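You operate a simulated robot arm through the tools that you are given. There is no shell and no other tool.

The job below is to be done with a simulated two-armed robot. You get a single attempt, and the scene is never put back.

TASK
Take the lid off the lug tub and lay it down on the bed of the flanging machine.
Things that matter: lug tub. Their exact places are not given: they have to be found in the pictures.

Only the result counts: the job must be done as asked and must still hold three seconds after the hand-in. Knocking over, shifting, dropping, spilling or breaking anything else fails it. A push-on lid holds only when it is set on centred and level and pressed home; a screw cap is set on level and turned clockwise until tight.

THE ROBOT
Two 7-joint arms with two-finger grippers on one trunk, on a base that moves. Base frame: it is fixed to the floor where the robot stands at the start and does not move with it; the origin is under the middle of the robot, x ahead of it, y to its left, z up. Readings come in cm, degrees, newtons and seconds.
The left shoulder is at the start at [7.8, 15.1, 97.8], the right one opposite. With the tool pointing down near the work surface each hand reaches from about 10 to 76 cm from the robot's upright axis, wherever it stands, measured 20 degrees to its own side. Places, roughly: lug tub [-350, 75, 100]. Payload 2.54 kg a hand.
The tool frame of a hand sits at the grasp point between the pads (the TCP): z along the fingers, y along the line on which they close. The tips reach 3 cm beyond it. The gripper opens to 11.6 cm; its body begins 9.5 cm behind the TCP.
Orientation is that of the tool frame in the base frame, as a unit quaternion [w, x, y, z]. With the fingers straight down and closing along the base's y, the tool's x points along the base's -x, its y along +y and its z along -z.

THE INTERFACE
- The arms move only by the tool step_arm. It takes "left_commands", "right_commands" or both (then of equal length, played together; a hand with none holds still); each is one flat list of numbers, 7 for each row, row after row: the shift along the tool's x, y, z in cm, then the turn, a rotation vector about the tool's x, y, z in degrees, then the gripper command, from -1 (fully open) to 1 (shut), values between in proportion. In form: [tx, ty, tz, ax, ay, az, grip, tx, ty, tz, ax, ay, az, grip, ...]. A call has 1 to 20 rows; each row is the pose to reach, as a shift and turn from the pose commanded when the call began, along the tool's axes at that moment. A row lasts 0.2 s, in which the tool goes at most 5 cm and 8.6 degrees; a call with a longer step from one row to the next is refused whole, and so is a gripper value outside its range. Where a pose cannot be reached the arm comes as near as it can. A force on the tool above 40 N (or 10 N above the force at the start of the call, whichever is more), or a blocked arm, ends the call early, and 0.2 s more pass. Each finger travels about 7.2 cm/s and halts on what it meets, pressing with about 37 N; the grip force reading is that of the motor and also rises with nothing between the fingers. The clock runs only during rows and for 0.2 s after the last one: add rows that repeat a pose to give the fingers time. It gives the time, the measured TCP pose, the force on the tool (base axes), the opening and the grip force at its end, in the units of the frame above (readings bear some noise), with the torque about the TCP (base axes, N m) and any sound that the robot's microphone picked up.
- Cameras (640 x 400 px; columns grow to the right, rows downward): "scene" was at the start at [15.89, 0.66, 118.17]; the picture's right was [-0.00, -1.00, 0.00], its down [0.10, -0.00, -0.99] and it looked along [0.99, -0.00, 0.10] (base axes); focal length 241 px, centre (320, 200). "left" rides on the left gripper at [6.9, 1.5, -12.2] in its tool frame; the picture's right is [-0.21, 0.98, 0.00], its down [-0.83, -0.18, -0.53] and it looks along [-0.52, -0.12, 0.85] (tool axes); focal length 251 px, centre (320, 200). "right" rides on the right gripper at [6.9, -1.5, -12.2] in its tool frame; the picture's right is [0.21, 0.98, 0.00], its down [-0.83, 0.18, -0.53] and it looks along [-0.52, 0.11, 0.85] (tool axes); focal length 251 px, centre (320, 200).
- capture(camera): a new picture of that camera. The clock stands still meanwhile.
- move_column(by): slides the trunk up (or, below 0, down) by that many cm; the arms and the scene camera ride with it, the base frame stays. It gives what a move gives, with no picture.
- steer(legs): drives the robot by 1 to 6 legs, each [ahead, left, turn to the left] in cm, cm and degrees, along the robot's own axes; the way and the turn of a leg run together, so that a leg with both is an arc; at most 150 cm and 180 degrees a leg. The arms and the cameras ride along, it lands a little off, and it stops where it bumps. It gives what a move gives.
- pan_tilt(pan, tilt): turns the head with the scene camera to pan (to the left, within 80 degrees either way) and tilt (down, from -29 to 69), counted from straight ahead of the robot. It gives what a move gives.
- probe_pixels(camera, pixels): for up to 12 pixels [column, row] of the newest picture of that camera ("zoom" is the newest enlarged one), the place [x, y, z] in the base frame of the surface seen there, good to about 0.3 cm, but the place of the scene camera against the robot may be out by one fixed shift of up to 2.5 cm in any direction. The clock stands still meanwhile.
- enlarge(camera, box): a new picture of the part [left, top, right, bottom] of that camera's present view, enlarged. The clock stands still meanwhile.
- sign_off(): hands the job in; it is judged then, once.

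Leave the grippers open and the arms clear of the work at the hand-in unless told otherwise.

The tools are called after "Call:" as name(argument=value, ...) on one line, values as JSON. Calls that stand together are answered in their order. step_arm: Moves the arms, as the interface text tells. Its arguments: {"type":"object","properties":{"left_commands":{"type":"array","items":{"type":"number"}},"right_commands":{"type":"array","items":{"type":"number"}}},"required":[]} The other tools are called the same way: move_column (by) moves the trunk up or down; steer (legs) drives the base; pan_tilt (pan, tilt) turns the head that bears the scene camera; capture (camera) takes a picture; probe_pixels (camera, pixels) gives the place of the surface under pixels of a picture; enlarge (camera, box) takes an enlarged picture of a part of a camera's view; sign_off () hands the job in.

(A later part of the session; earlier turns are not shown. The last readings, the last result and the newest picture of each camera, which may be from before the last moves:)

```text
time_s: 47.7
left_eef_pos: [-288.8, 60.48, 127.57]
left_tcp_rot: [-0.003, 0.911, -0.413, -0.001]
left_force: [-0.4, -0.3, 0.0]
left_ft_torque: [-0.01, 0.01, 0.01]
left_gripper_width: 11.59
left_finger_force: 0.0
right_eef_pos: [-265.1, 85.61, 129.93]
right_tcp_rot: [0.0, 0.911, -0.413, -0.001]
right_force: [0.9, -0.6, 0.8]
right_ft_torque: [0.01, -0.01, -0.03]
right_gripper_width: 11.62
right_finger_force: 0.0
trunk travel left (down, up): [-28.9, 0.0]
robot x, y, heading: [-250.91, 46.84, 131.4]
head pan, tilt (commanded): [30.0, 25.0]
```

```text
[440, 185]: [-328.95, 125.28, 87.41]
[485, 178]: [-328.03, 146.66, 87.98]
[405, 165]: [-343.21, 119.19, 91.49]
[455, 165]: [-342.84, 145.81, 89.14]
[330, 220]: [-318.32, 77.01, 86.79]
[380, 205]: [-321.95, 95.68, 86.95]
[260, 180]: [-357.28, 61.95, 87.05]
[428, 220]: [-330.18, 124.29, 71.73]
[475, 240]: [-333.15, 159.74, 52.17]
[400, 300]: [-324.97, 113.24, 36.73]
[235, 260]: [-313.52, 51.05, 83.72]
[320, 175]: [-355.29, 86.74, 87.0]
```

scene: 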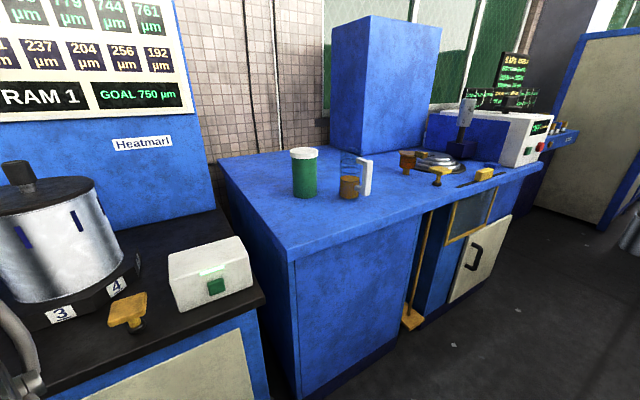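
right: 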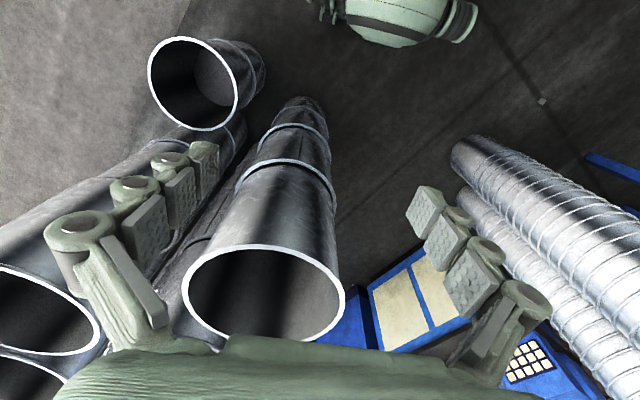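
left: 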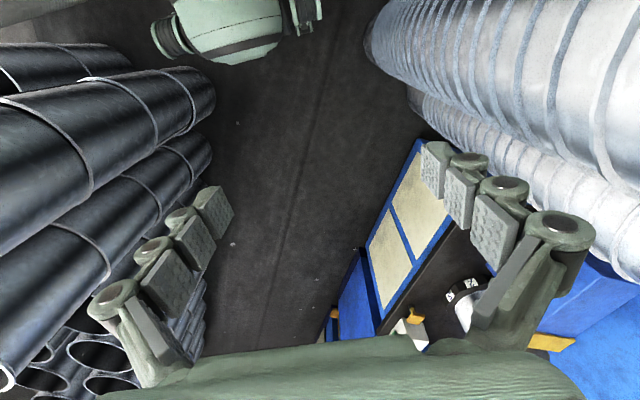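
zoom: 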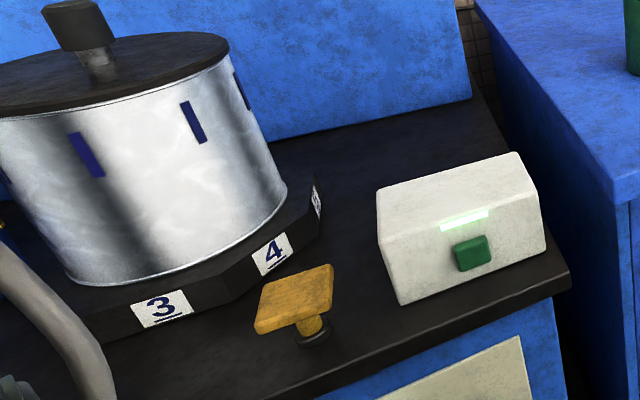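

The bed surface is at z≈87, its front edge runs from (-310,64.5) slanting to about (-328,150), and the tub centre is near (-339,75). I'll turn left about 59° to face the bed squarely, then re-read the pose.

Call:
steer(legs=[[0, 0, 58]])

Call:
pan_tilt(pan=-20, tilt=35)

Call:
capture(camera="scene")

Call:
capture(camera="right")

```text
time_s: 50.9
left_eef_pos: [-281.67, 20.75, 127.69]
left_tcp_rot: [-0.001, 0.995, 0.102, -0.002]
left_force: [0.2, 0.0, -0.5]
left_ft_torque: [0.03, -0.02, 0.01]
left_gripper_width: 11.58
left_finger_force: 0.0
right_eef_pos: [-291.82, 53.71, 129.89]
right_tcp_rot: [0.001, 0.995, 0.103, 0.0]
right_force: [0.4, -0.9, 0.3]
right_ft_torque: [0.01, -0.02, -0.01]
right_gripper_width: 11.6
right_finger_force: 0.1
trunk travel left (down, up): [-28.9, 0.0]
robot x, y, heading: [-251.02, 46.91, -168.3]
head pan, tilt (commanded): [30.0, 25.0]
```

```text
time_s: 52.0
left_eef_pos: [-281.68, 20.78, 127.72]
left_tcp_rot: [-0.002, 0.995, 0.102, -0.002]
left_force: [-0.4, -0.2, -0.2]
left_ft_torque: [-0.02, -0.01, 0.01]
left_gripper_width: 11.6
left_finger_force: 0.1
right_eef_pos: [-291.97, 53.6, 129.88]
right_tcp_rot: [0.001, 0.995, 0.103, -0.001]
right_force: [0.6, 0.1, 0.0]
right_ft_torque: [0.0, 0.01, 0.0]
right_gripper_width: 11.61
right_finger_force: 0.1
trunk travel left (down, up): [-28.9, 0.0]
robot x, y, heading: [-250.78, 46.65, -168.3]
head pan, tilt (commanded): [-20.0, 35.0]
```

```text
taken
```

scene: 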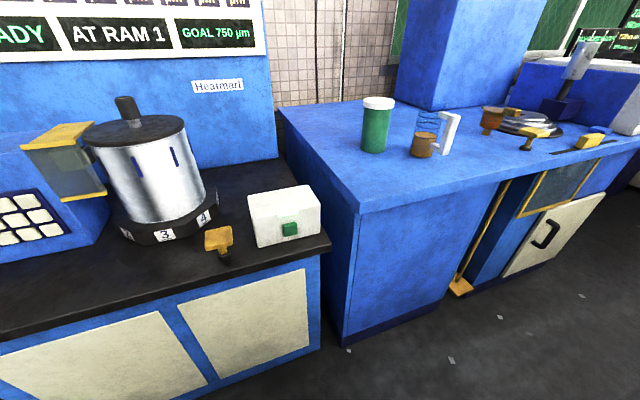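

```text
taken
```

right: 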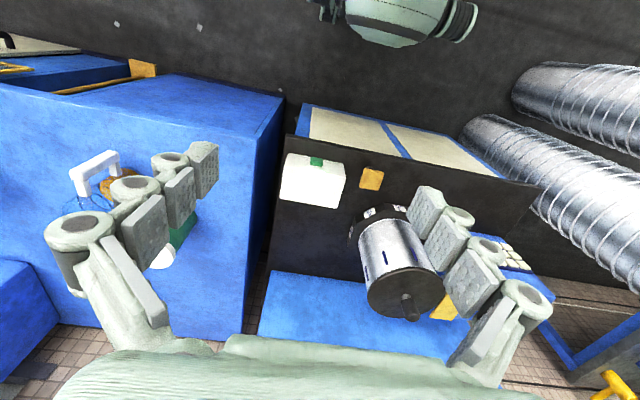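

The robot is at (-251,47), heading 191.7°. I'll move diagonally right and ahead so the tub ends up straight in front at about 60 cm.

Call:
steer(legs=[[20, -46, 0]])

Call:
pan_tilt(pan=0, tilt=35)

Call:
capture(camera="scene")

Call:
capture(camera="right")

Call:
capture(camera="left")

```text
time_s: 56.9
left_eef_pos: [-310.21, 60.95, 127.66]
left_tcp_rot: [-0.001, 0.995, 0.1, -0.002]
left_force: [-0.1, 0.1, 0.2]
left_ft_torque: [-0.04, -0.05, -0.01]
left_gripper_width: 11.6
left_finger_force: 0.2
right_eef_pos: [-320.37, 94.03, 129.96]
right_tcp_rot: [0.001, 0.995, 0.102, -0.001]
right_force: [-0.2, 0.5, -1.2]
right_ft_torque: [0.01, 0.01, 0.02]
right_gripper_width: 11.6
right_finger_force: 0.0
trunk travel left (down, up): [-28.9, 0.0]
robot x, y, heading: [-279.84, 87.12, -168.4]
head pan, tilt (commanded): [-20.0, 35.0]
```

```text
time_s: 57.8
left_eef_pos: [-310.25, 60.96, 127.67]
left_tcp_rot: [-0.001, 0.995, 0.1, -0.002]
left_force: [-0.3, 0.3, 0.4]
left_ft_torque: [-0.03, 0.01, -0.04]
left_gripper_width: 11.58
left_finger_force: 0.1
right_eef_pos: [-320.47, 93.97, 129.96]
right_tcp_rot: [0.001, 0.995, 0.101, -0.001]
right_force: [-0.2, -0.3, -0.8]
right_ft_torque: [0.0, -0.01, 0.0]
right_gripper_width: 11.61
right_finger_force: 0.1
trunk travel left (down, up): [-28.9, 0.0]
robot x, y, heading: [-279.61, 86.7, -168.5]
head pan, tilt (commanded): [0.0, 35.0]
```

```text
taken
```

scene: 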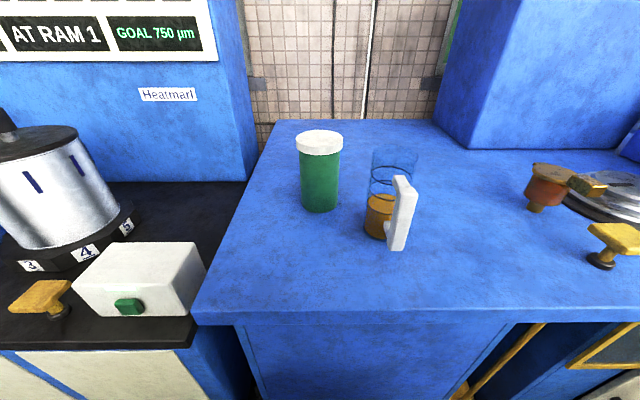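

```text
taken
```

right: 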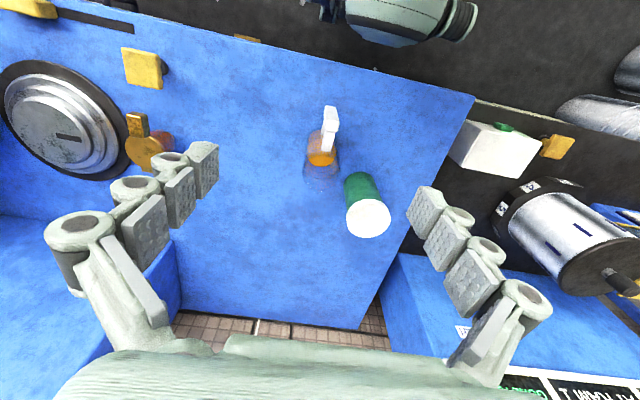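

```text
taken
```

left: 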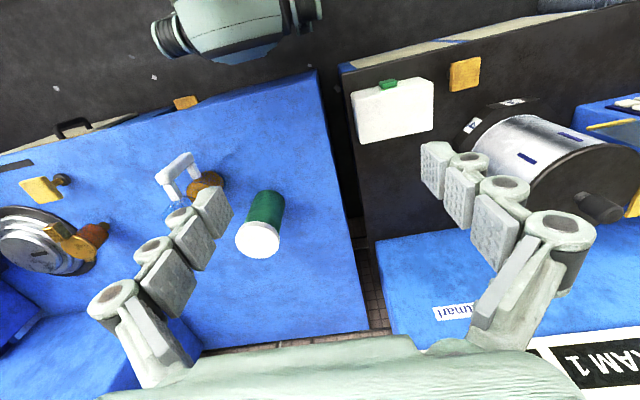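

The tub with the white lid and green body is clear in both hand cameras: (368,215) in the right one and (258,238) in the left one. I'll enlarge both views and probe the lid edge.

Call:
enlarge(camera="right", box=[290, 90, 430, 250])

Call:
probe_pixels(camera="right", pixels=[[368, 217], [347, 218], [389, 218], [368, 200], [368, 237], [362, 177], [345, 185], [380, 190], [330, 120], [320, 165], [322, 185], [420, 230]])

Call:
probe_pixels(camera="left", pixels=[[257, 238], [237, 236], [279, 240], [262, 222], [253, 255], [265, 195], [250, 205], [285, 210], [180, 165], [205, 190], [300, 260], [330, 150]])

Call:
enlarge(camera="scene", box=[270, 110, 440, 260])

```text
2.50 times, centred on (360, 170) of right
```

zoom: 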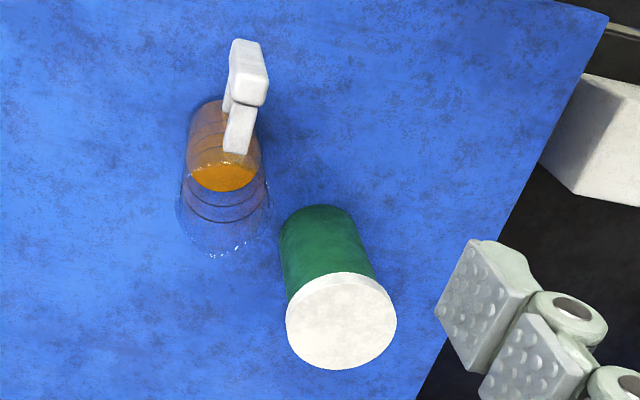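

```text
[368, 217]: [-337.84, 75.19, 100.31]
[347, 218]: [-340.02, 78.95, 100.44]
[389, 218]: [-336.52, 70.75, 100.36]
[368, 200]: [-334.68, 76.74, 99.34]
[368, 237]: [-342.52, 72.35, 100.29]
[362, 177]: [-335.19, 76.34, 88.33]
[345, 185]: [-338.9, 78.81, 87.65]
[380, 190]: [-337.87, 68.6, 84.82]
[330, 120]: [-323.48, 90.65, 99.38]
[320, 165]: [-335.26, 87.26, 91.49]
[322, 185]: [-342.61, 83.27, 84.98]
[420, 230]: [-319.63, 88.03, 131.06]
```

```text
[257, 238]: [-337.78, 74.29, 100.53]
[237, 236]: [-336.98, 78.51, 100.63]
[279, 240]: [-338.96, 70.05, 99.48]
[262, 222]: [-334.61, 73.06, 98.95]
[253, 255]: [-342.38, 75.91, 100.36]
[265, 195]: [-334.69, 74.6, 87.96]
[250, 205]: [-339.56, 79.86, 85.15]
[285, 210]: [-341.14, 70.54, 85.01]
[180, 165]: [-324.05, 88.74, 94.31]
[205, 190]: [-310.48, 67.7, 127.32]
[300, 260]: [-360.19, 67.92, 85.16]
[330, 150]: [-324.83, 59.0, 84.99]
```

```text
2.67 times, centred on (355, 185) of scene
```

zoom: 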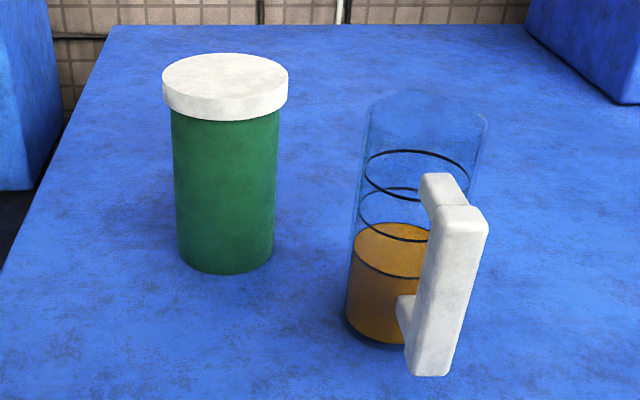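

The hand cameras, which give the true frame, show the lid centre at about (-338.4,74.5), its top at z≈100.4, its diameter about 9 cm, and the bed at z≈85.0. The mug sits to the right of the tub, so I'll hold the tub body from its left with the left hand and take the lid from above with the right. First I move the left hand halfway toward a staging pose: hand pointing right, camera up.

Call:
step_arm(left_commands=[-1.4, -0.2, 0.9, 3.23, 3.23, -4.2, -1, -2.8, -0.5, 1.8, 6.46, 6.46, -8.41, -1, -4.1, -0.7, 2.7, 9.68, 9.68, -12.6, -1, -5.5, -1.0, 3.6, 12.9, 12.9, -16.8, -1, -6.9, -1.2, 4.4, 16.1, 16.1, -21.0, -1, -8.3, -1.5, 5.3, 19.4, 19.4, -25.2, -1, -9.6, -1.7, 6.2, 22.6, 22.6, -29.4, -1, -11, -2, 7.1, 25.8, 25.8, -33.6, -1, -12.4, -2.2, 8, 29.05, 29.05, -37.85, -1])

Call:
capture(camera="scene")

```text
time_s: 59.8
left_eef_pos: [-322.95, 60.75, 119.67]
left_tcp_rot: [-0.269, 0.847, 0.404, 0.217]
left_force: [-1.2, -0.2, 0.1]
left_ft_torque: [0.01, -0.01, 0.0]
left_gripper_width: 11.56
left_finger_force: 0.0
right_eef_pos: [-320.43, 93.93, 129.94]
right_tcp_rot: [0.002, 0.995, 0.101, -0.001]
right_force: [0.0, 0.0, 0.0]
right_ft_torque: [0.0, -0.02, -0.01]
right_gripper_width: 11.59
right_finger_force: 0.0
trunk travel left (down, up): [-28.9, 0.0]
robot x, y, heading: [-279.64, 87.16, -168.4]
head pan, tilt (commanded): [0.0, 35.0]
```

```text
taken
```

scene: 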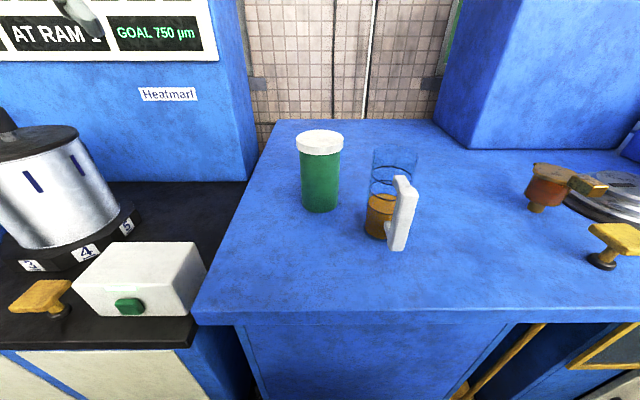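

The arm follows the plan exactly. Now I finish the turn and move the left hand to staging, left of the tub and well above bed level, at about (-335.5,60.3,112).

Call:
step_arm(left_commands=[-1.33, -0.85, 0.41, 3.23, 3.23, -4.2, -1, -2.67, -1.7, 0.82, 6.46, 6.46, -8.41, -1, -4.0, -2.55, 1.22, 9.68, 9.68, -12.6, -1, -5.34, -3.4, 1.63, 12.9, 12.9, -16.8, -1, -6.67, -4.26, 2.04, 16.1, 16.1, -21.0, -1, -8.0, -5.1, 2.45, 19.4, 19.4, -25.2, -1, -9.34, -5.96, 2.85, 22.6, 22.6, -29.4, -1, -10.7, -6.8, 3.26, 25.8, 25.8, -33.6, -1, -12.0, -7.66, 3.67, 29.05, 29.05, -37.85, -1])

Call:
capture(camera="scene")

Call:
capture(camera="left")

Call:
capture(camera="right")

```text
time_s: 61.8
left_eef_pos: [-335.5, 60.44, 111.94]
left_tcp_rot: [-0.475, 0.501, 0.613, 0.386]
left_force: [1.3, 0.5, 0.1]
left_ft_torque: [0.01, 0.01, 0.02]
left_gripper_width: 11.61
left_finger_force: 0.0
right_eef_pos: [-320.42, 93.82, 129.98]
right_tcp_rot: [0.001, 0.995, 0.101, -0.001]
right_force: [-0.9, -0.5, 0.2]
right_ft_torque: [-0.01, 0.05, 0.01]
right_gripper_width: 11.6
right_finger_force: 0.0
trunk travel left (down, up): [-28.9, 0.0]
robot x, y, heading: [-279.95, 86.71, -168.2]
head pan, tilt (commanded): [0.0, 35.0]
```

```text
taken
```

scene: 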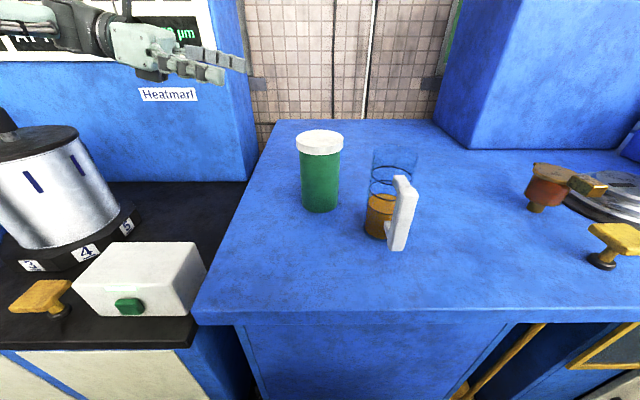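

```text
taken
```

left: 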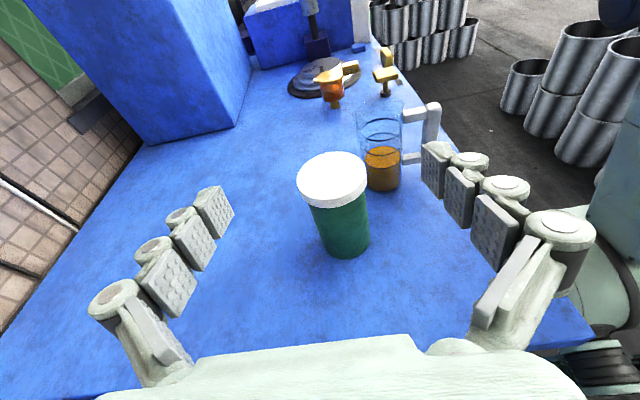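

```text
taken
```

right: 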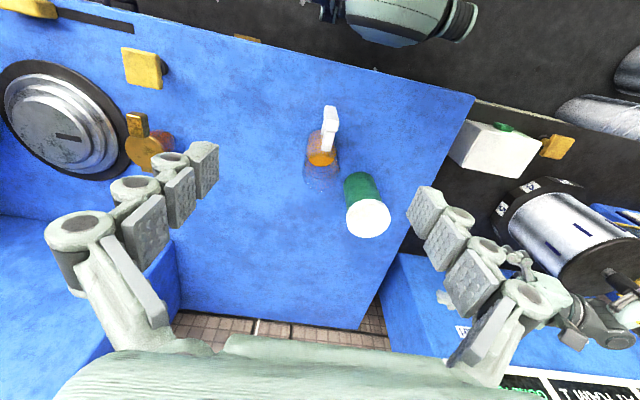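

The left hand is at staging, and its camera now sees the tub from the side: lid at (331,178), body at (345,230). I'll enlarge and probe the lid's lower edge and the mug.

Call:
enlarge(camera="left", box=[280, 90, 440, 270])

Call:
probe_pixels(camera="left", pixels=[[331, 175], [338, 203], [338, 209], [342, 230], [346, 255], [313, 215], [366, 205], [380, 165], [395, 185], [435, 115], [298, 180], [366, 180]])

```text
2.22 times, centred on (360, 180) of left
```

zoom: 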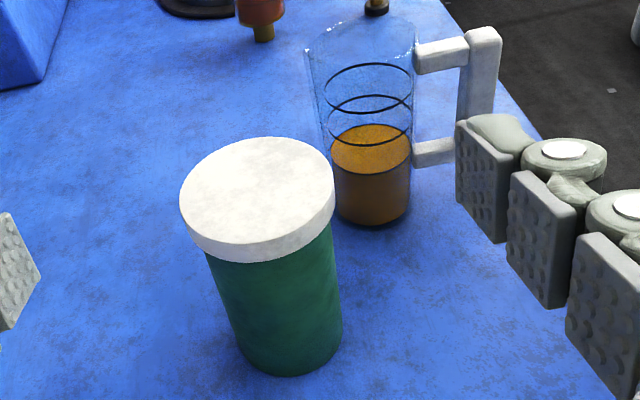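

```text
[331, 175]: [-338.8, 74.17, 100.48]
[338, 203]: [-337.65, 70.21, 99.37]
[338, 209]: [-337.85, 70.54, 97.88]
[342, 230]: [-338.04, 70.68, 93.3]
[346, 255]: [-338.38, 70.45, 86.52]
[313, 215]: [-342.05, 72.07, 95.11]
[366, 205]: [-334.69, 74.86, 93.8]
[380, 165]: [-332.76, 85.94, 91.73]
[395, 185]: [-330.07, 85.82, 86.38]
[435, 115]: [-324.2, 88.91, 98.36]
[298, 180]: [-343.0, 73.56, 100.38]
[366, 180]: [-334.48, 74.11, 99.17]
```

Call:
probe_pixels(camera="zoom", pixels=[[263, 238], [264, 243], [264, 248], [264, 253], [264, 258], [264, 262], [264, 266], [264, 270], [182, 200], [334, 190], [334, 212], [258, 138]])

Call:
probe_pixels(camera="zoom", pixels=[[215, 290], [341, 290], [280, 370], [330, 180], [412, 190], [370, 222], [308, 60], [416, 45], [370, 140], [340, 205], [450, 55], [440, 150]])

```text
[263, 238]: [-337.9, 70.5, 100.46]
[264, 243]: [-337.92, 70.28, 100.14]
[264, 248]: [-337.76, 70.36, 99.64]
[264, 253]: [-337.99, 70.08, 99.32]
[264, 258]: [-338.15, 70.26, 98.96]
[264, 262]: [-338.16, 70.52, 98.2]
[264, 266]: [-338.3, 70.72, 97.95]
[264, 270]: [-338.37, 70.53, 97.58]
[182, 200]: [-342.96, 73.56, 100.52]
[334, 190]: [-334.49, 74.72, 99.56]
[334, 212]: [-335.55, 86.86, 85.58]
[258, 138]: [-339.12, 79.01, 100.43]
```

```text
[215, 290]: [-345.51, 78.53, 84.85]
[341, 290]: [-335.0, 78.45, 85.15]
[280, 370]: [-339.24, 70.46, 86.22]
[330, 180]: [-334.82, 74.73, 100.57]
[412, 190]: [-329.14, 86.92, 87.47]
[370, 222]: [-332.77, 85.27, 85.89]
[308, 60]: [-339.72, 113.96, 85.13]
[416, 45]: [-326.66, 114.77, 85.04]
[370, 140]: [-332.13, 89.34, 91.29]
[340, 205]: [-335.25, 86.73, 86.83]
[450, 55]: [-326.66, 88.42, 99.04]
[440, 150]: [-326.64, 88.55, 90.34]
```

The lid spans z≈98.4 to 100.45, r≈4.4, centre (-338.7,74.5), and the body radius is about 4.1. The mug centre is near (-332,88.5) with r≈3.5. I'll lower the left hand to a pre-grasp pose 14 cm left of the tub axis, at z≈95.

Call:
step_arm(left_commands=[-2.7, -0.05, 0.85, 0, 0, 0, -1, -5.4, -0.1, 1.7, 0, 0, 0, -1, -8.0, -0.12, 2.55, 0, 0, 0, -1, -10.7, -0.17, 3.4, 0, 0, 0, -1, -13.4, -0.2, 4.24, 0, 0, 0, -1, -16.1, -0.25, 5.09, 0, 0, 0, -1])

Call:
capture(camera="left")

Call:
capture(camera="scene")

```text
time_s: 63.1
left_eef_pos: [-336.04, 60.63, 95.0]
left_tcp_rot: [-0.474, 0.502, 0.613, 0.385]
left_force: [-0.4, 0.8, -0.1]
left_ft_torque: [0.02, -0.03, 0.01]
left_gripper_width: 11.57
left_finger_force: 0.0
right_eef_pos: [-320.42, 93.91, 129.92]
right_tcp_rot: [0.0, 0.995, 0.102, -0.001]
right_force: [-0.6, 0.0, -0.2]
right_ft_torque: [0.01, -0.02, 0.02]
right_gripper_width: 11.62
right_finger_force: 0.2
trunk travel left (down, up): [-28.9, 0.0]
robot x, y, heading: [-279.74, 86.52, -168.4]
head pan, tilt (commanded): [0.0, 35.0]
```

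```text
taken
```

left: 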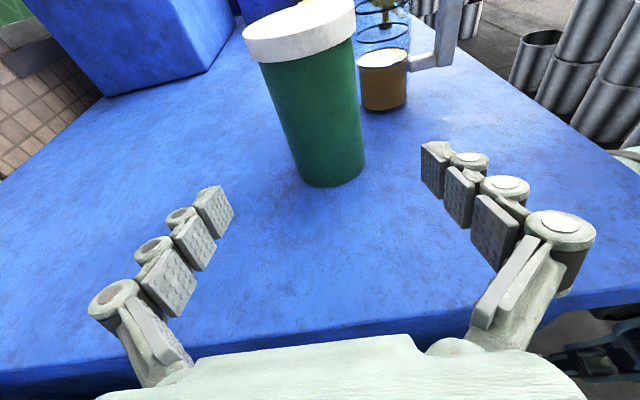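

```text
taken
```

scene: 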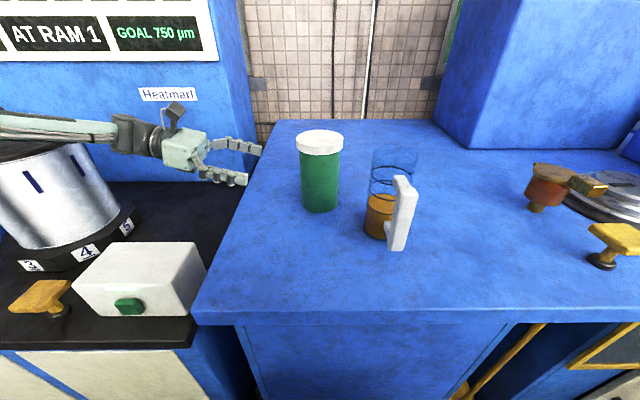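

The left forearm passes close to the pot on the neighbouring cabinet, at columns 0–80, rows 115–145. I'll check that spacing before moving further.

Call:
probe_pixels(camera="scene", pixels=[[60, 128], [20, 122], [5, 135], [100, 130], [125, 135], [40, 150], [10, 150], [60, 150], [180, 150], [175, 115], [5, 115], [30, 118]])

Call:
pan_tilt(pan=40, tilt=25)

Call:
capture(camera="scene")

```text
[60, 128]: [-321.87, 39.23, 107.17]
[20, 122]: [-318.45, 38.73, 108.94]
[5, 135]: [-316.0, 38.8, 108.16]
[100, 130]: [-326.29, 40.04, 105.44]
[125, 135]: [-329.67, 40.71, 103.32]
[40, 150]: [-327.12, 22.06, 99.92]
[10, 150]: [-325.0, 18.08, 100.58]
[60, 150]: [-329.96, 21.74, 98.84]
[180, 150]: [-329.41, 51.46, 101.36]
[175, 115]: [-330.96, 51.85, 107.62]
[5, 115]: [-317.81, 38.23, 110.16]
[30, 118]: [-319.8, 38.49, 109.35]
```

```text
time_s: 64.2
left_eef_pos: [-336.14, 60.65, 94.84]
left_tcp_rot: [-0.473, 0.503, 0.612, 0.386]
left_force: [-0.8, -0.3, -0.3]
left_ft_torque: [-0.01, 0.0, 0.0]
left_gripper_width: 11.6
left_finger_force: 0.0
right_eef_pos: [-320.36, 93.99, 129.94]
right_tcp_rot: [0.001, 0.995, 0.1, -0.001]
right_force: [-0.1, 0.8, 0.6]
right_ft_torque: [0.02, 0.01, 0.01]
right_gripper_width: 11.59
right_finger_force: 0.1
trunk travel left (down, up): [-28.9, 0.0]
robot x, y, heading: [-279.74, 86.96, -168.6]
head pan, tilt (commanded): [40.0, 25.0]
```

```text
taken
```

scene: 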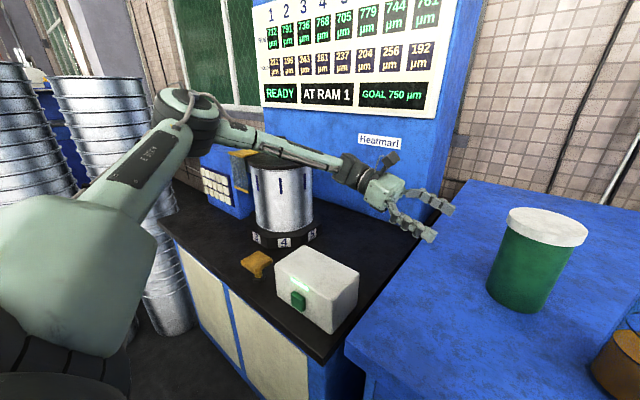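

The forearm at y≈39 clears the pot, whose edge is at y≈22, and moving right takes it farther away. Now I advance the left hand about 14.6 cm along its fingers so they straddle the tub body, still open.

Call:
step_arm(left_commands=[0.03, 0.03, 2.4, 0, 0, 0, -1, 0.06, 0.06, 4.85, 0, 0, 0, -1, 0.09, 0.09, 7.3, 0, 0, 0, -1, 0.12, 0.12, 9.7, 0, 0, 0, -1, 0.15, 0.15, 12.1, 0, 0, 0, -1, 0.17, 0.17, 14.5, 0, 0, 0, -1])

Call:
capture(camera="left")

Call:
capture(camera="right")

```text
time_s: 65.6
left_eef_pos: [-338.01, 74.52, 91.94]
left_tcp_rot: [-0.473, 0.502, 0.614, 0.384]
left_force: [0.4, 0.1, 0.4]
left_ft_torque: [-0.04, 0.01, 0.03]
left_gripper_width: 11.59
left_finger_force: 0.2
left hand out of reach, approached as far as the arm can: row 6
right_eef_pos: [-320.41, 93.92, 129.88]
right_tcp_rot: [0.001, 0.995, 0.101, -0.002]
right_force: [0.1, 0.0, 0.0]
right_ft_torque: [0.0, 0.0, -0.01]
right_gripper_width: 11.6
right_finger_force: 0.0
trunk travel left (down, up): [-28.9, 0.0]
robot x, y, heading: [-279.45, 86.57, -168.2]
head pan, tilt (commanded): [40.0, 25.0]
```

```text
taken
```

left: 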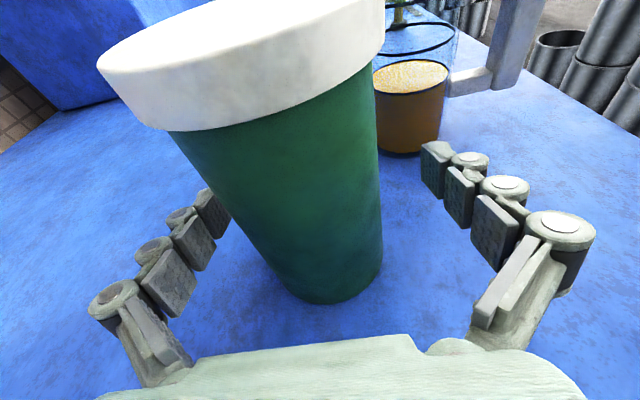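

```text
taken
```

right: 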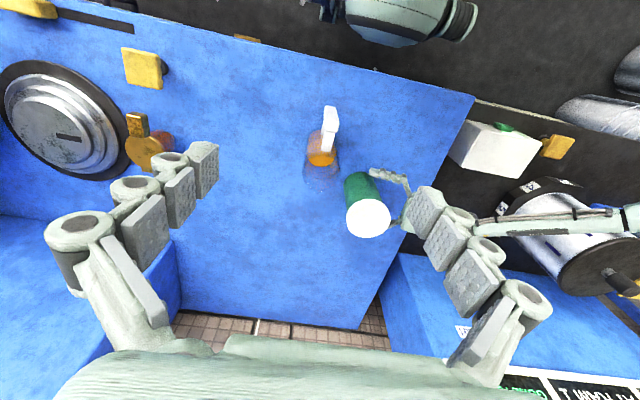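

The fingers straddle the body and the TCP is at (-338.0,74.5,91.9). The tub axis is near (-338.65,74.6), so the fingers are about 0.6 cm off centre along the closing line. I'll shift that, backing off slightly because the arm is at its reach.

Call:
step_arm(left_commands=[0, -0.35, -0.3, 0, 0, 0, -1, 0, -0.7, -0.6, 0, 0, 0, -1, 0, -0.7, -0.6, 0, 0, 0, -1])

Call:
enlarge(camera="left", box=[60, 0, 640, 380])

```text
time_s: 66.4
left_eef_pos: [-338.7, 73.64, 92.13]
left_tcp_rot: [-0.473, 0.502, 0.614, 0.384]
left_force: [-0.1, -0.8, 0.2]
left_ft_torque: [0.02, 0.0, 0.02]
left_gripper_width: 11.6
left_finger_force: 0.1
right_eef_pos: [-320.36, 93.91, 129.95]
right_tcp_rot: [0.002, 0.995, 0.101, 0.0]
right_force: [-0.6, 0.2, 0.8]
right_ft_torque: [0.02, 0.01, -0.03]
right_gripper_width: 11.59
right_finger_force: 0.1
trunk travel left (down, up): [-28.9, 0.0]
robot x, y, heading: [-279.67, 86.89, -168.2]
head pan, tilt (commanded): [40.0, 25.0]
```

```text
1.05 times, centred on (350, 190) of left (not enlarged: the box is as wide or as high as the picture)
```

zoom: 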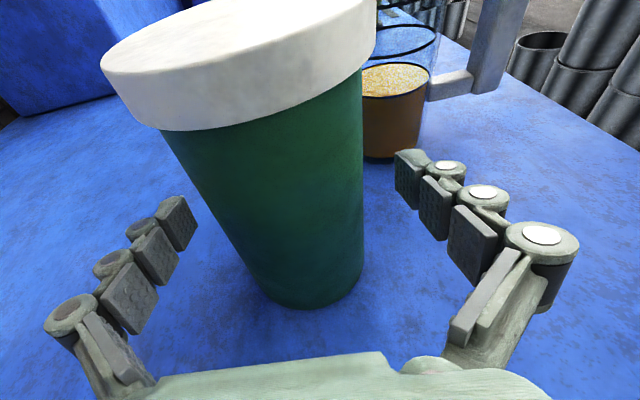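

Now it is centred within 0.25 cm along the closing line. I'll close the left gripper gently in steps on the body and watch the width and forces.

Call:
step_arm(left_commands=[0, 0, 0, 0, 0, 0, -0.8, 0, 0, 0, 0, 0, 0, -0.6, 0, 0, 0, 0, 0, 0, -0.5, 0, 0, 0, 0, 0, 0, -0.45, 0, 0, 0, 0, 0, 0, -0.42, 0, 0, 0, 0, 0, 0, -0.4, 0, 0, 0, 0, 0, 0, -0.38, 0, 0, 0, 0, 0, 0, -0.36])

Call:
capture(camera="left")

```text
time_s: 68.2
left_eef_pos: [-338.61, 73.67, 92.17]
left_tcp_rot: [-0.474, 0.502, 0.614, 0.383]
left_force: [-0.4, -0.9, 0.4]
left_ft_torque: [-0.06, 0.0, 0.0]
left_gripper_width: 8.03
left_finger_force: 37.2
right_eef_pos: [-320.33, 94.0, 129.91]
right_tcp_rot: [0.001, 0.995, 0.1, -0.001]
right_force: [-0.3, 0.2, -0.7]
right_ft_torque: [0.01, 0.0, -0.03]
right_gripper_width: 11.58
right_finger_force: 0.0
trunk travel left (down, up): [-28.9, 0.0]
robot x, y, heading: [-279.72, 86.91, -168.1]
head pan, tilt (commanded): [40.0, 25.0]
```

```text
taken
```

left: 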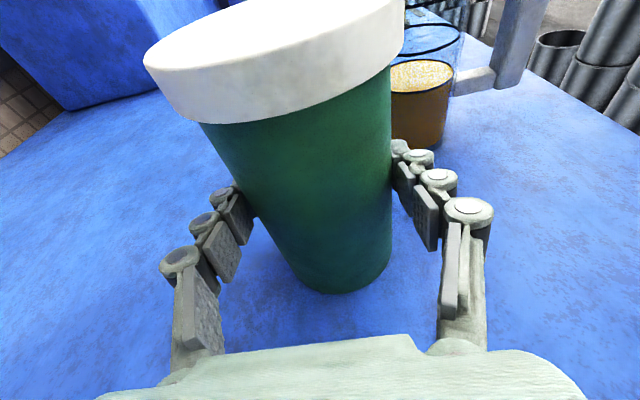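

The tub is held: width 8.03 cm, 37 N, and side force near zero. Now the right hand moves above the lid at z≈115 and turns 60° about its axis, so its fingers will close clear of the mug.

Call:
step_arm(right_commands=[-2.18, 1.53, 1.0, 0, 0, -6, -1, -4.35, 3.06, 2.0, 0, 0, -12, -1, -6.53, 4.59, 3.5, 0, 0, -18, -1, -8.7, 6.12, 5.0, 0, 0, -24, -1, -10.9, 7.65, 6.6, 0, 0, -30, -1, -13.06, 9.19, 8.2, 0, 0, -36, -1, -15.2, 10.7, 9.9, 0, 0, -42, -1, -17.4, 12.25, 11.6, 0, 0, -48, -1, -19.6, 13.8, 13.2, 0, 0, -54, -1, -21.76, 15.31, 14.9, 0, 0, -60, -1])

Call:
capture(camera="right")

Call:
pan_tilt(pan=0, tilt=30)

Call:
capture(camera="scene")

```text
time_s: 70.4
left_eef_pos: [-338.62, 73.75, 92.13]
left_tcp_rot: [-0.473, 0.502, 0.614, 0.383]
left_force: [-0.2, -0.9, 0.4]
left_ft_torque: [0.01, 0.0, 0.02]
left_gripper_width: 8.05
left_finger_force: 37.6
right_eef_pos: [-331.37, 74.76, 111.68]
right_tcp_rot: [0.001, 0.814, 0.581, -0.005]
right_force: [-0.6, 0.0, 0.3]
right_ft_torque: [-0.02, 0.05, -0.01]
right_gripper_width: 11.6
right_finger_force: 0.0
right hand out of reach, approached as far as the arm can: row 8, 9, 10
trunk travel left (down, up): [-28.9, 0.0]
robot x, y, heading: [-279.62, 86.77, -168.6]
head pan, tilt (commanded): [40.0, 25.0]
```

```text
taken
```

right: 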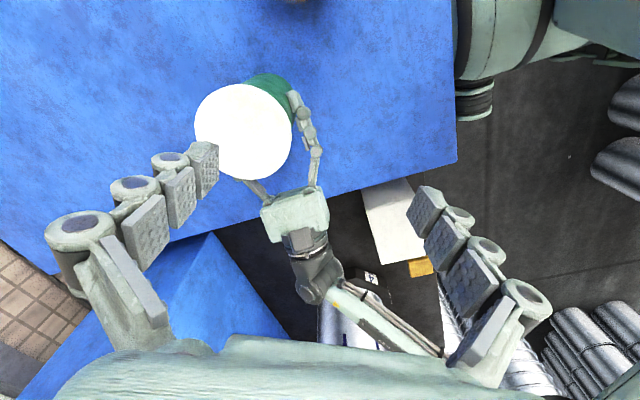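

```text
time_s: 71.5
left_eef_pos: [-338.56, 73.83, 92.1]
left_tcp_rot: [-0.474, 0.502, 0.613, 0.384]
left_force: [-0.8, 0.2, 1.6]
left_ft_torque: [-0.01, 0.04, 0.05]
left_gripper_width: 7.97
left_finger_force: 37.1
right_eef_pos: [-331.26, 74.78, 111.78]
right_tcp_rot: [0.001, 0.813, 0.582, -0.003]
right_force: [0.4, -0.7, -0.1]
right_ft_torque: [-0.01, 0.01, -0.03]
right_gripper_width: 11.6
right_finger_force: 0.0
trunk travel left (down, up): [-28.9, 0.0]
robot x, y, heading: [-279.49, 87.02, -168.3]
head pan, tilt (commanded): [0.0, 30.0]
```

```text
taken
```

scene: 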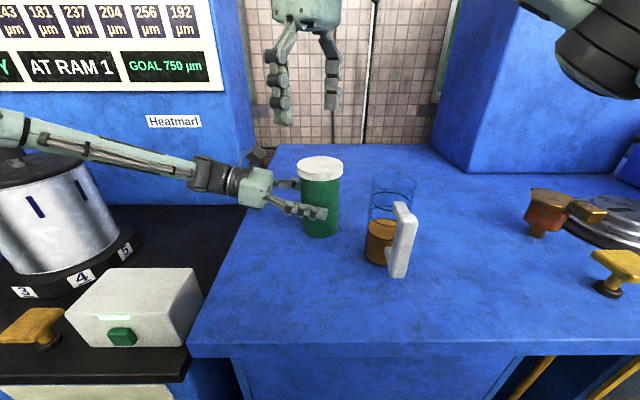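

The right arm stops short at its reach limit, at (-331.3,74.8), about 7 cm shy of the lid. I need the base about 6 cm closer. I'll release the tub with the left hand and withdraw it along its own axis before driving.

Call:
step_arm(left_commands=[0, 0, 0, 0, 0, 0, -0.5, 0, 0, 0, 0, 0, 0, -0.8, 0, 0, 0, 0, 0, 0, -1, 0, 0, 0, 0, 0, 0, -1, 0, 0, 0, 0, 0, 0, -1, 0, 0, -2.4, 0, 0, 0, -1, 0, 0, -4.8, 0, 0, 0, -1, 0, 0, -7.2, 0, 0, 0, -1, 0, 0, -9.6, 0, 0, 0, -1, 0, 0, -12, 0, 0, 0, -1])

Call:
capture(camera="left")

Call:
pan_tilt(pan=0, tilt=68)

Call:
capture(camera="scene")

```text
time_s: 73.7
left_eef_pos: [-336.04, 62.1, 95.27]
left_tcp_rot: [-0.474, 0.502, 0.613, 0.385]
left_force: [0.5, -0.3, -0.1]
left_ft_torque: [-0.02, 0.0, -0.01]
left_gripper_width: 11.57
left_finger_force: 0.0
right_eef_pos: [-331.3, 74.69, 111.82]
right_tcp_rot: [0.001, 0.813, 0.582, -0.004]
right_force: [0.2, 0.9, -0.5]
right_ft_torque: [-0.02, 0.01, 0.02]
right_gripper_width: 11.58
right_finger_force: 0.1
trunk travel left (down, up): [-28.9, 0.0]
robot x, y, heading: [-280.01, 86.51, -168.4]
head pan, tilt (commanded): [0.0, 30.0]
```

```text
taken
```

left: 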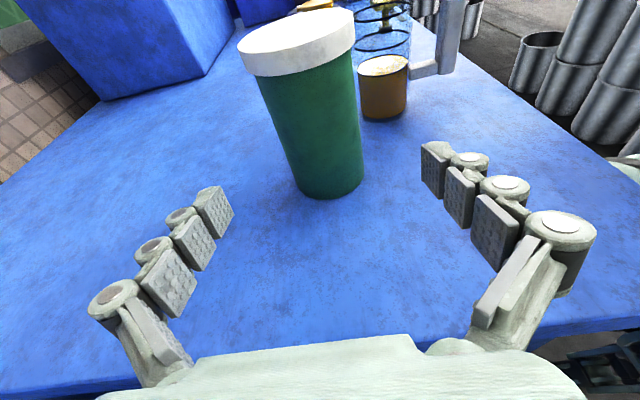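

```text
time_s: 74.7
left_eef_pos: [-336.1, 62.33, 95.24]
left_tcp_rot: [-0.473, 0.503, 0.612, 0.385]
left_force: [0.2, 0.5, -0.2]
left_ft_torque: [-0.03, 0.0, -0.01]
left_gripper_width: 11.61
left_finger_force: 0.0
right_eef_pos: [-331.34, 74.78, 111.76]
right_tcp_rot: [0.001, 0.813, 0.582, -0.003]
right_force: [-0.5, -0.4, -0.1]
right_ft_torque: [0.0, -0.02, 0.01]
right_gripper_width: 11.58
right_finger_force: 0.0
trunk travel left (down, up): [-28.9, 0.0]
robot x, y, heading: [-279.87, 86.58, -168.3]
head pan, tilt (commanded): [0.0, 68.0]
```

```text
taken
```

scene: 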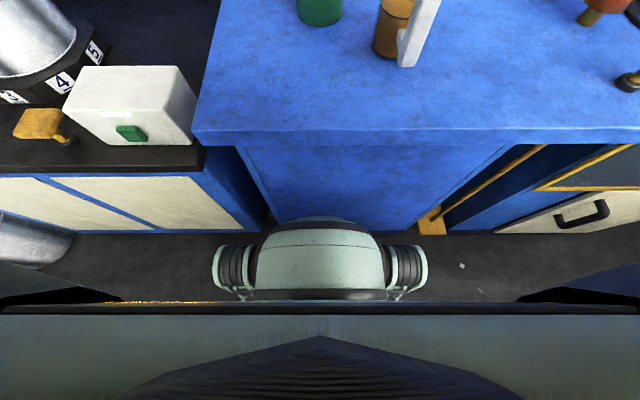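

I'll probe the gap between the base front and the bed's cabinet.

Call:
probe_pixels(camera="scene", pixels=[[320, 222], [320, 230], [340, 200], [290, 200], [270, 215], [400, 215], [430, 222], [235, 190], [205, 140], [340, 140], [320, 212], [215, 160]])

```text
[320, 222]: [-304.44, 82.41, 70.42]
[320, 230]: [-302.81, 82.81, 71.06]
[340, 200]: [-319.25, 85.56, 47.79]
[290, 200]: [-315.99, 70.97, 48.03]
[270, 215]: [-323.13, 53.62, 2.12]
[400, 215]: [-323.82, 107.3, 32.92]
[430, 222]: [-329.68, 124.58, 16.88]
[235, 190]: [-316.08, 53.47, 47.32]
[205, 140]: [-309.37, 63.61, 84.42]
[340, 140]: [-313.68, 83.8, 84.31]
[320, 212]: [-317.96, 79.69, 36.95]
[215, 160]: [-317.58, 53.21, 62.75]
```

The cabinet face is about 39 cm ahead of the robot axis, and the base front is at most about 30, so 6 cm is safe. I'm driving 6 cm ahead.

Call:
steer(legs=[[6, 0, 0]])

Call:
capture(camera="left")

Call:
capture(camera="right")

```text
time_s: 75.7
left_eef_pos: [-341.87, 61.17, 95.12]
left_tcp_rot: [-0.473, 0.503, 0.612, 0.386]
left_force: [0.4, -0.4, 0.0]
left_ft_torque: [0.03, 0.01, -0.04]
left_gripper_width: 11.59
left_finger_force: 0.0
right_eef_pos: [-337.23, 73.75, 111.74]
right_tcp_rot: [0.001, 0.814, 0.58, -0.003]
right_force: [-0.2, 1.1, -0.6]
right_ft_torque: [0.01, -0.06, 0.03]
right_gripper_width: 11.59
right_finger_force: 0.1
trunk travel left (down, up): [-28.9, 0.0]
robot x, y, heading: [-285.51, 85.66, -168.7]
head pan, tilt (commanded): [0.0, 68.0]
```

```text
taken
```

left: 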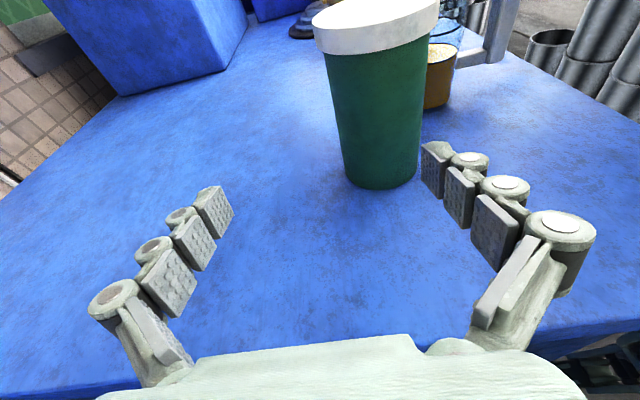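

```text
taken
```

right: 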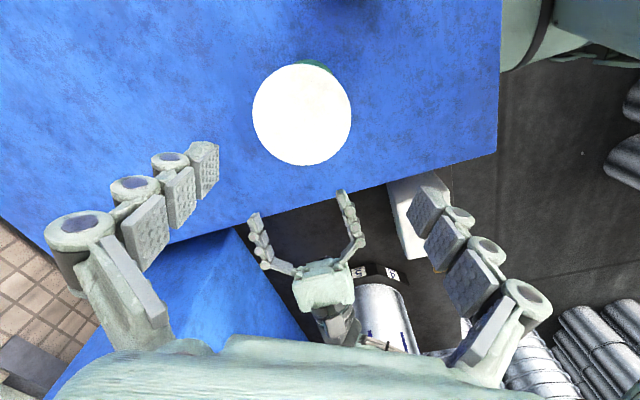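

Good. I'll probe the lid circle in the right camera and the body in the left camera for a fresh fix of the tub.

Call:
probe_pixels(camera="right", pixels=[[255, 115], [348, 115], [300, 68], [302, 162], [302, 115], [270, 80], [335, 150], [270, 150], [335, 80]])

Call:
probe_pixels(camera="left", pixels=[[376, 35], [378, 45], [380, 60], [382, 100], [385, 150], [340, 120], [415, 100], [318, 30], [436, 15], [388, 186], [445, 70], [470, 40]])

```text
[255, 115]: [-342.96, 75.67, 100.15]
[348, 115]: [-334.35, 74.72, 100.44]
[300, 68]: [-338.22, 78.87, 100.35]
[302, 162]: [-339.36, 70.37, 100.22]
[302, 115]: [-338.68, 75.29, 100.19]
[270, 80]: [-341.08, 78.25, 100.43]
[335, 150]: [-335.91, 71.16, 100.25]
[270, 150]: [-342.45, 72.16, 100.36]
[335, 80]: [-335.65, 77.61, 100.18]
```

```text
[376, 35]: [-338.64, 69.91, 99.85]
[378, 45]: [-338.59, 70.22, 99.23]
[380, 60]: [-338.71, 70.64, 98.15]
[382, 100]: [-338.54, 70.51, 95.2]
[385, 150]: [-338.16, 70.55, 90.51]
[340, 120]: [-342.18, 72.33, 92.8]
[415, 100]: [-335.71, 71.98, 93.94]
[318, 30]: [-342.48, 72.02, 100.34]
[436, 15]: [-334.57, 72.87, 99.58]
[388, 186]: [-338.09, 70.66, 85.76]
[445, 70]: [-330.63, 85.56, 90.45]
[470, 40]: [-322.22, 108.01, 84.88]
```

The lid centre is about (-338.7,74.7), top z≈100.3. The left hand shifts 5.85 cm toward the robot to line up with the body, then advances 12.5 cm along its fingers.

Call:
step_arm(left_commands=[0, 2, 0, 0, 0, 0, -1, 0, 4, 0, 0, 0, 0, -1, 0.1, 5.85, 0, 0, 0, 0, -1, 0.12, 5.85, 2.5, 0, 0, 0, -1, 0.13, 5.85, 5.0, 0, 0, 0, -1, 0.14, 5.85, 7.5, 0, 0, 0, -1, 0.15, 5.85, 10, 0, 0, 0, -1, 0.16, 5.85, 12.5, 0, 0, 0, -1])

Call:
capture(camera="left")

```text
time_s: 77.5
left_eef_pos: [-338.55, 74.24, 92.23]
left_tcp_rot: [-0.474, 0.502, 0.612, 0.385]
left_force: [0.3, 0.1, -0.7]
left_ft_torque: [-0.01, 0.02, 0.02]
left_gripper_width: 11.59
left_finger_force: 0.1
right_eef_pos: [-337.21, 73.75, 111.79]
right_tcp_rot: [0.0, 0.814, 0.58, -0.004]
right_force: [0.6, -0.1, -0.2]
right_ft_torque: [0.01, 0.01, 0.01]
right_gripper_width: 11.59
right_finger_force: 0.1
trunk travel left (down, up): [-28.9, 0.0]
robot x, y, heading: [-285.36, 85.47, -168.8]
head pan, tilt (commanded): [0.0, 68.0]
```

```text
taken
```

left: 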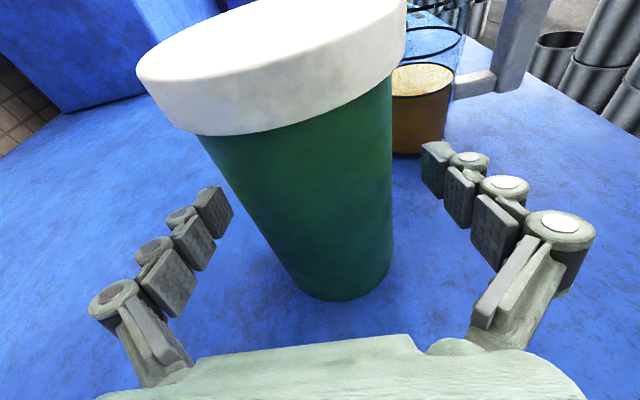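

The left hand reached it with no limit warning, centred within 0.1 cm. I'll close it gently on the body, then shift the right hand over the lid centre and down to z≈104.5, fingers still above the lid.

Call:
step_arm(left_commands=[0, 0, 0, 0, 0, 0, -0.8, 0, 0, 0, 0, 0, 0, -0.6, 0, 0, 0, 0, 0, 0, -0.5, 0, 0, 0, 0, 0, 0, -0.45, 0, 0, 0, 0, 0, 0, -0.42, 0, 0, 0, 0, 0, 0, -0.4, 0, 0, 0, 0, 0, 0, -0.38, 0, 0, 0, 0, 0, 0, -0.36])

Call:
step_arm(right_commands=[0.14, -0.57, 0, 0, 0, 0, -1, 0.28, -1.13, 0, 0, 0, 0, -1, 0.42, -1.7, 0, 0, 0, 0, -1, 0.42, -1.7, 2.4, 0, 0, 0, -1, 0.42, -1.7, 4.8, 0, 0, 0, -1, 0.42, -1.7, 7.2, 0, 0, 0, -1])

Call:
capture(camera="right")

Call:
pan_tilt(pan=0, tilt=35)

Call:
capture(camera="scene")

```text
time_s: 79.3
left_eef_pos: [-338.66, 74.17, 92.34]
left_tcp_rot: [-0.473, 0.503, 0.613, 0.385]
left_force: [0.5, -0.5, 1.3]
left_ft_torque: [-0.06, 0.03, -0.01]
left_gripper_width: 8.0
left_finger_force: 37.1
right_eef_pos: [-337.11, 73.72, 111.72]
right_tcp_rot: [0.0, 0.815, 0.58, -0.004]
right_force: [0.3, -1.4, -0.1]
right_ft_torque: [0.0, 0.01, 0.0]
right_gripper_width: 11.63
right_finger_force: 0.2
trunk travel left (down, up): [-28.9, 0.0]
robot x, y, heading: [-285.35, 85.74, -168.9]
head pan, tilt (commanded): [0.0, 68.0]
```

```text
time_s: 80.7
left_eef_pos: [-338.64, 74.15, 92.22]
left_tcp_rot: [-0.473, 0.503, 0.612, 0.386]
left_force: [0.1, 1.0, 0.1]
left_ft_torque: [0.05, 0.0, 0.0]
left_gripper_width: 8.07
left_finger_force: 10.8
right_eef_pos: [-338.59, 74.74, 104.66]
right_tcp_rot: [0.001, 0.815, 0.58, -0.004]
right_force: [-0.2, -0.1, 0.2]
right_ft_torque: [0.07, -0.02, 0.02]
right_gripper_width: 11.59
right_finger_force: 0.1
right hand out of reach, approached as far as the arm can: row 2, 3
trunk travel left (down, up): [-28.9, 0.0]
robot x, y, heading: [-285.38, 85.54, -168.5]
head pan, tilt (commanded): [0.0, 68.0]
```

```text
taken
```

right: 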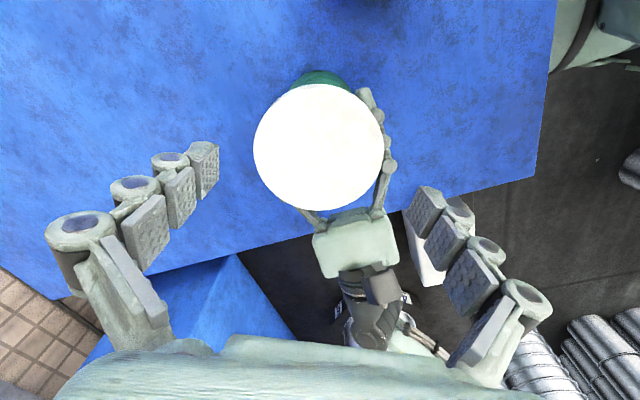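

```text
time_s: 81.7
left_eef_pos: [-338.62, 74.16, 92.29]
left_tcp_rot: [-0.473, 0.503, 0.612, 0.386]
left_force: [1.2, 0.8, 0.1]
left_ft_torque: [-0.03, 0.05, 0.02]
left_gripper_width: 7.99
left_finger_force: 36.9
right_eef_pos: [-338.6, 74.6, 104.62]
right_tcp_rot: [0.001, 0.815, 0.58, -0.004]
right_force: [-0.5, 0.1, -0.4]
right_ft_torque: [0.02, 0.01, -0.03]
right_gripper_width: 11.63
right_finger_force: 0.3
trunk travel left (down, up): [-28.9, 0.0]
robot x, y, heading: [-285.55, 85.67, -168.7]
head pan, tilt (commanded): [0.0, 35.0]
```

```text
taken
```

scene: 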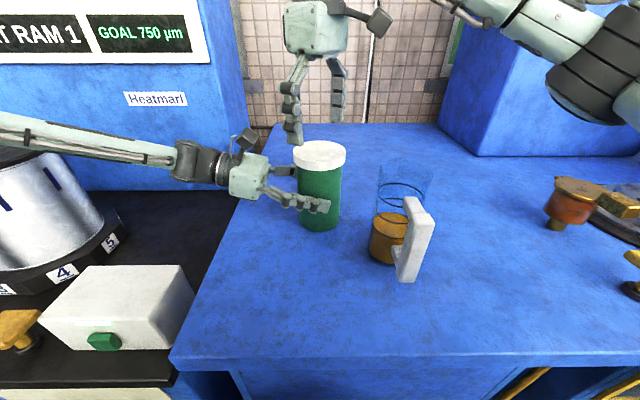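

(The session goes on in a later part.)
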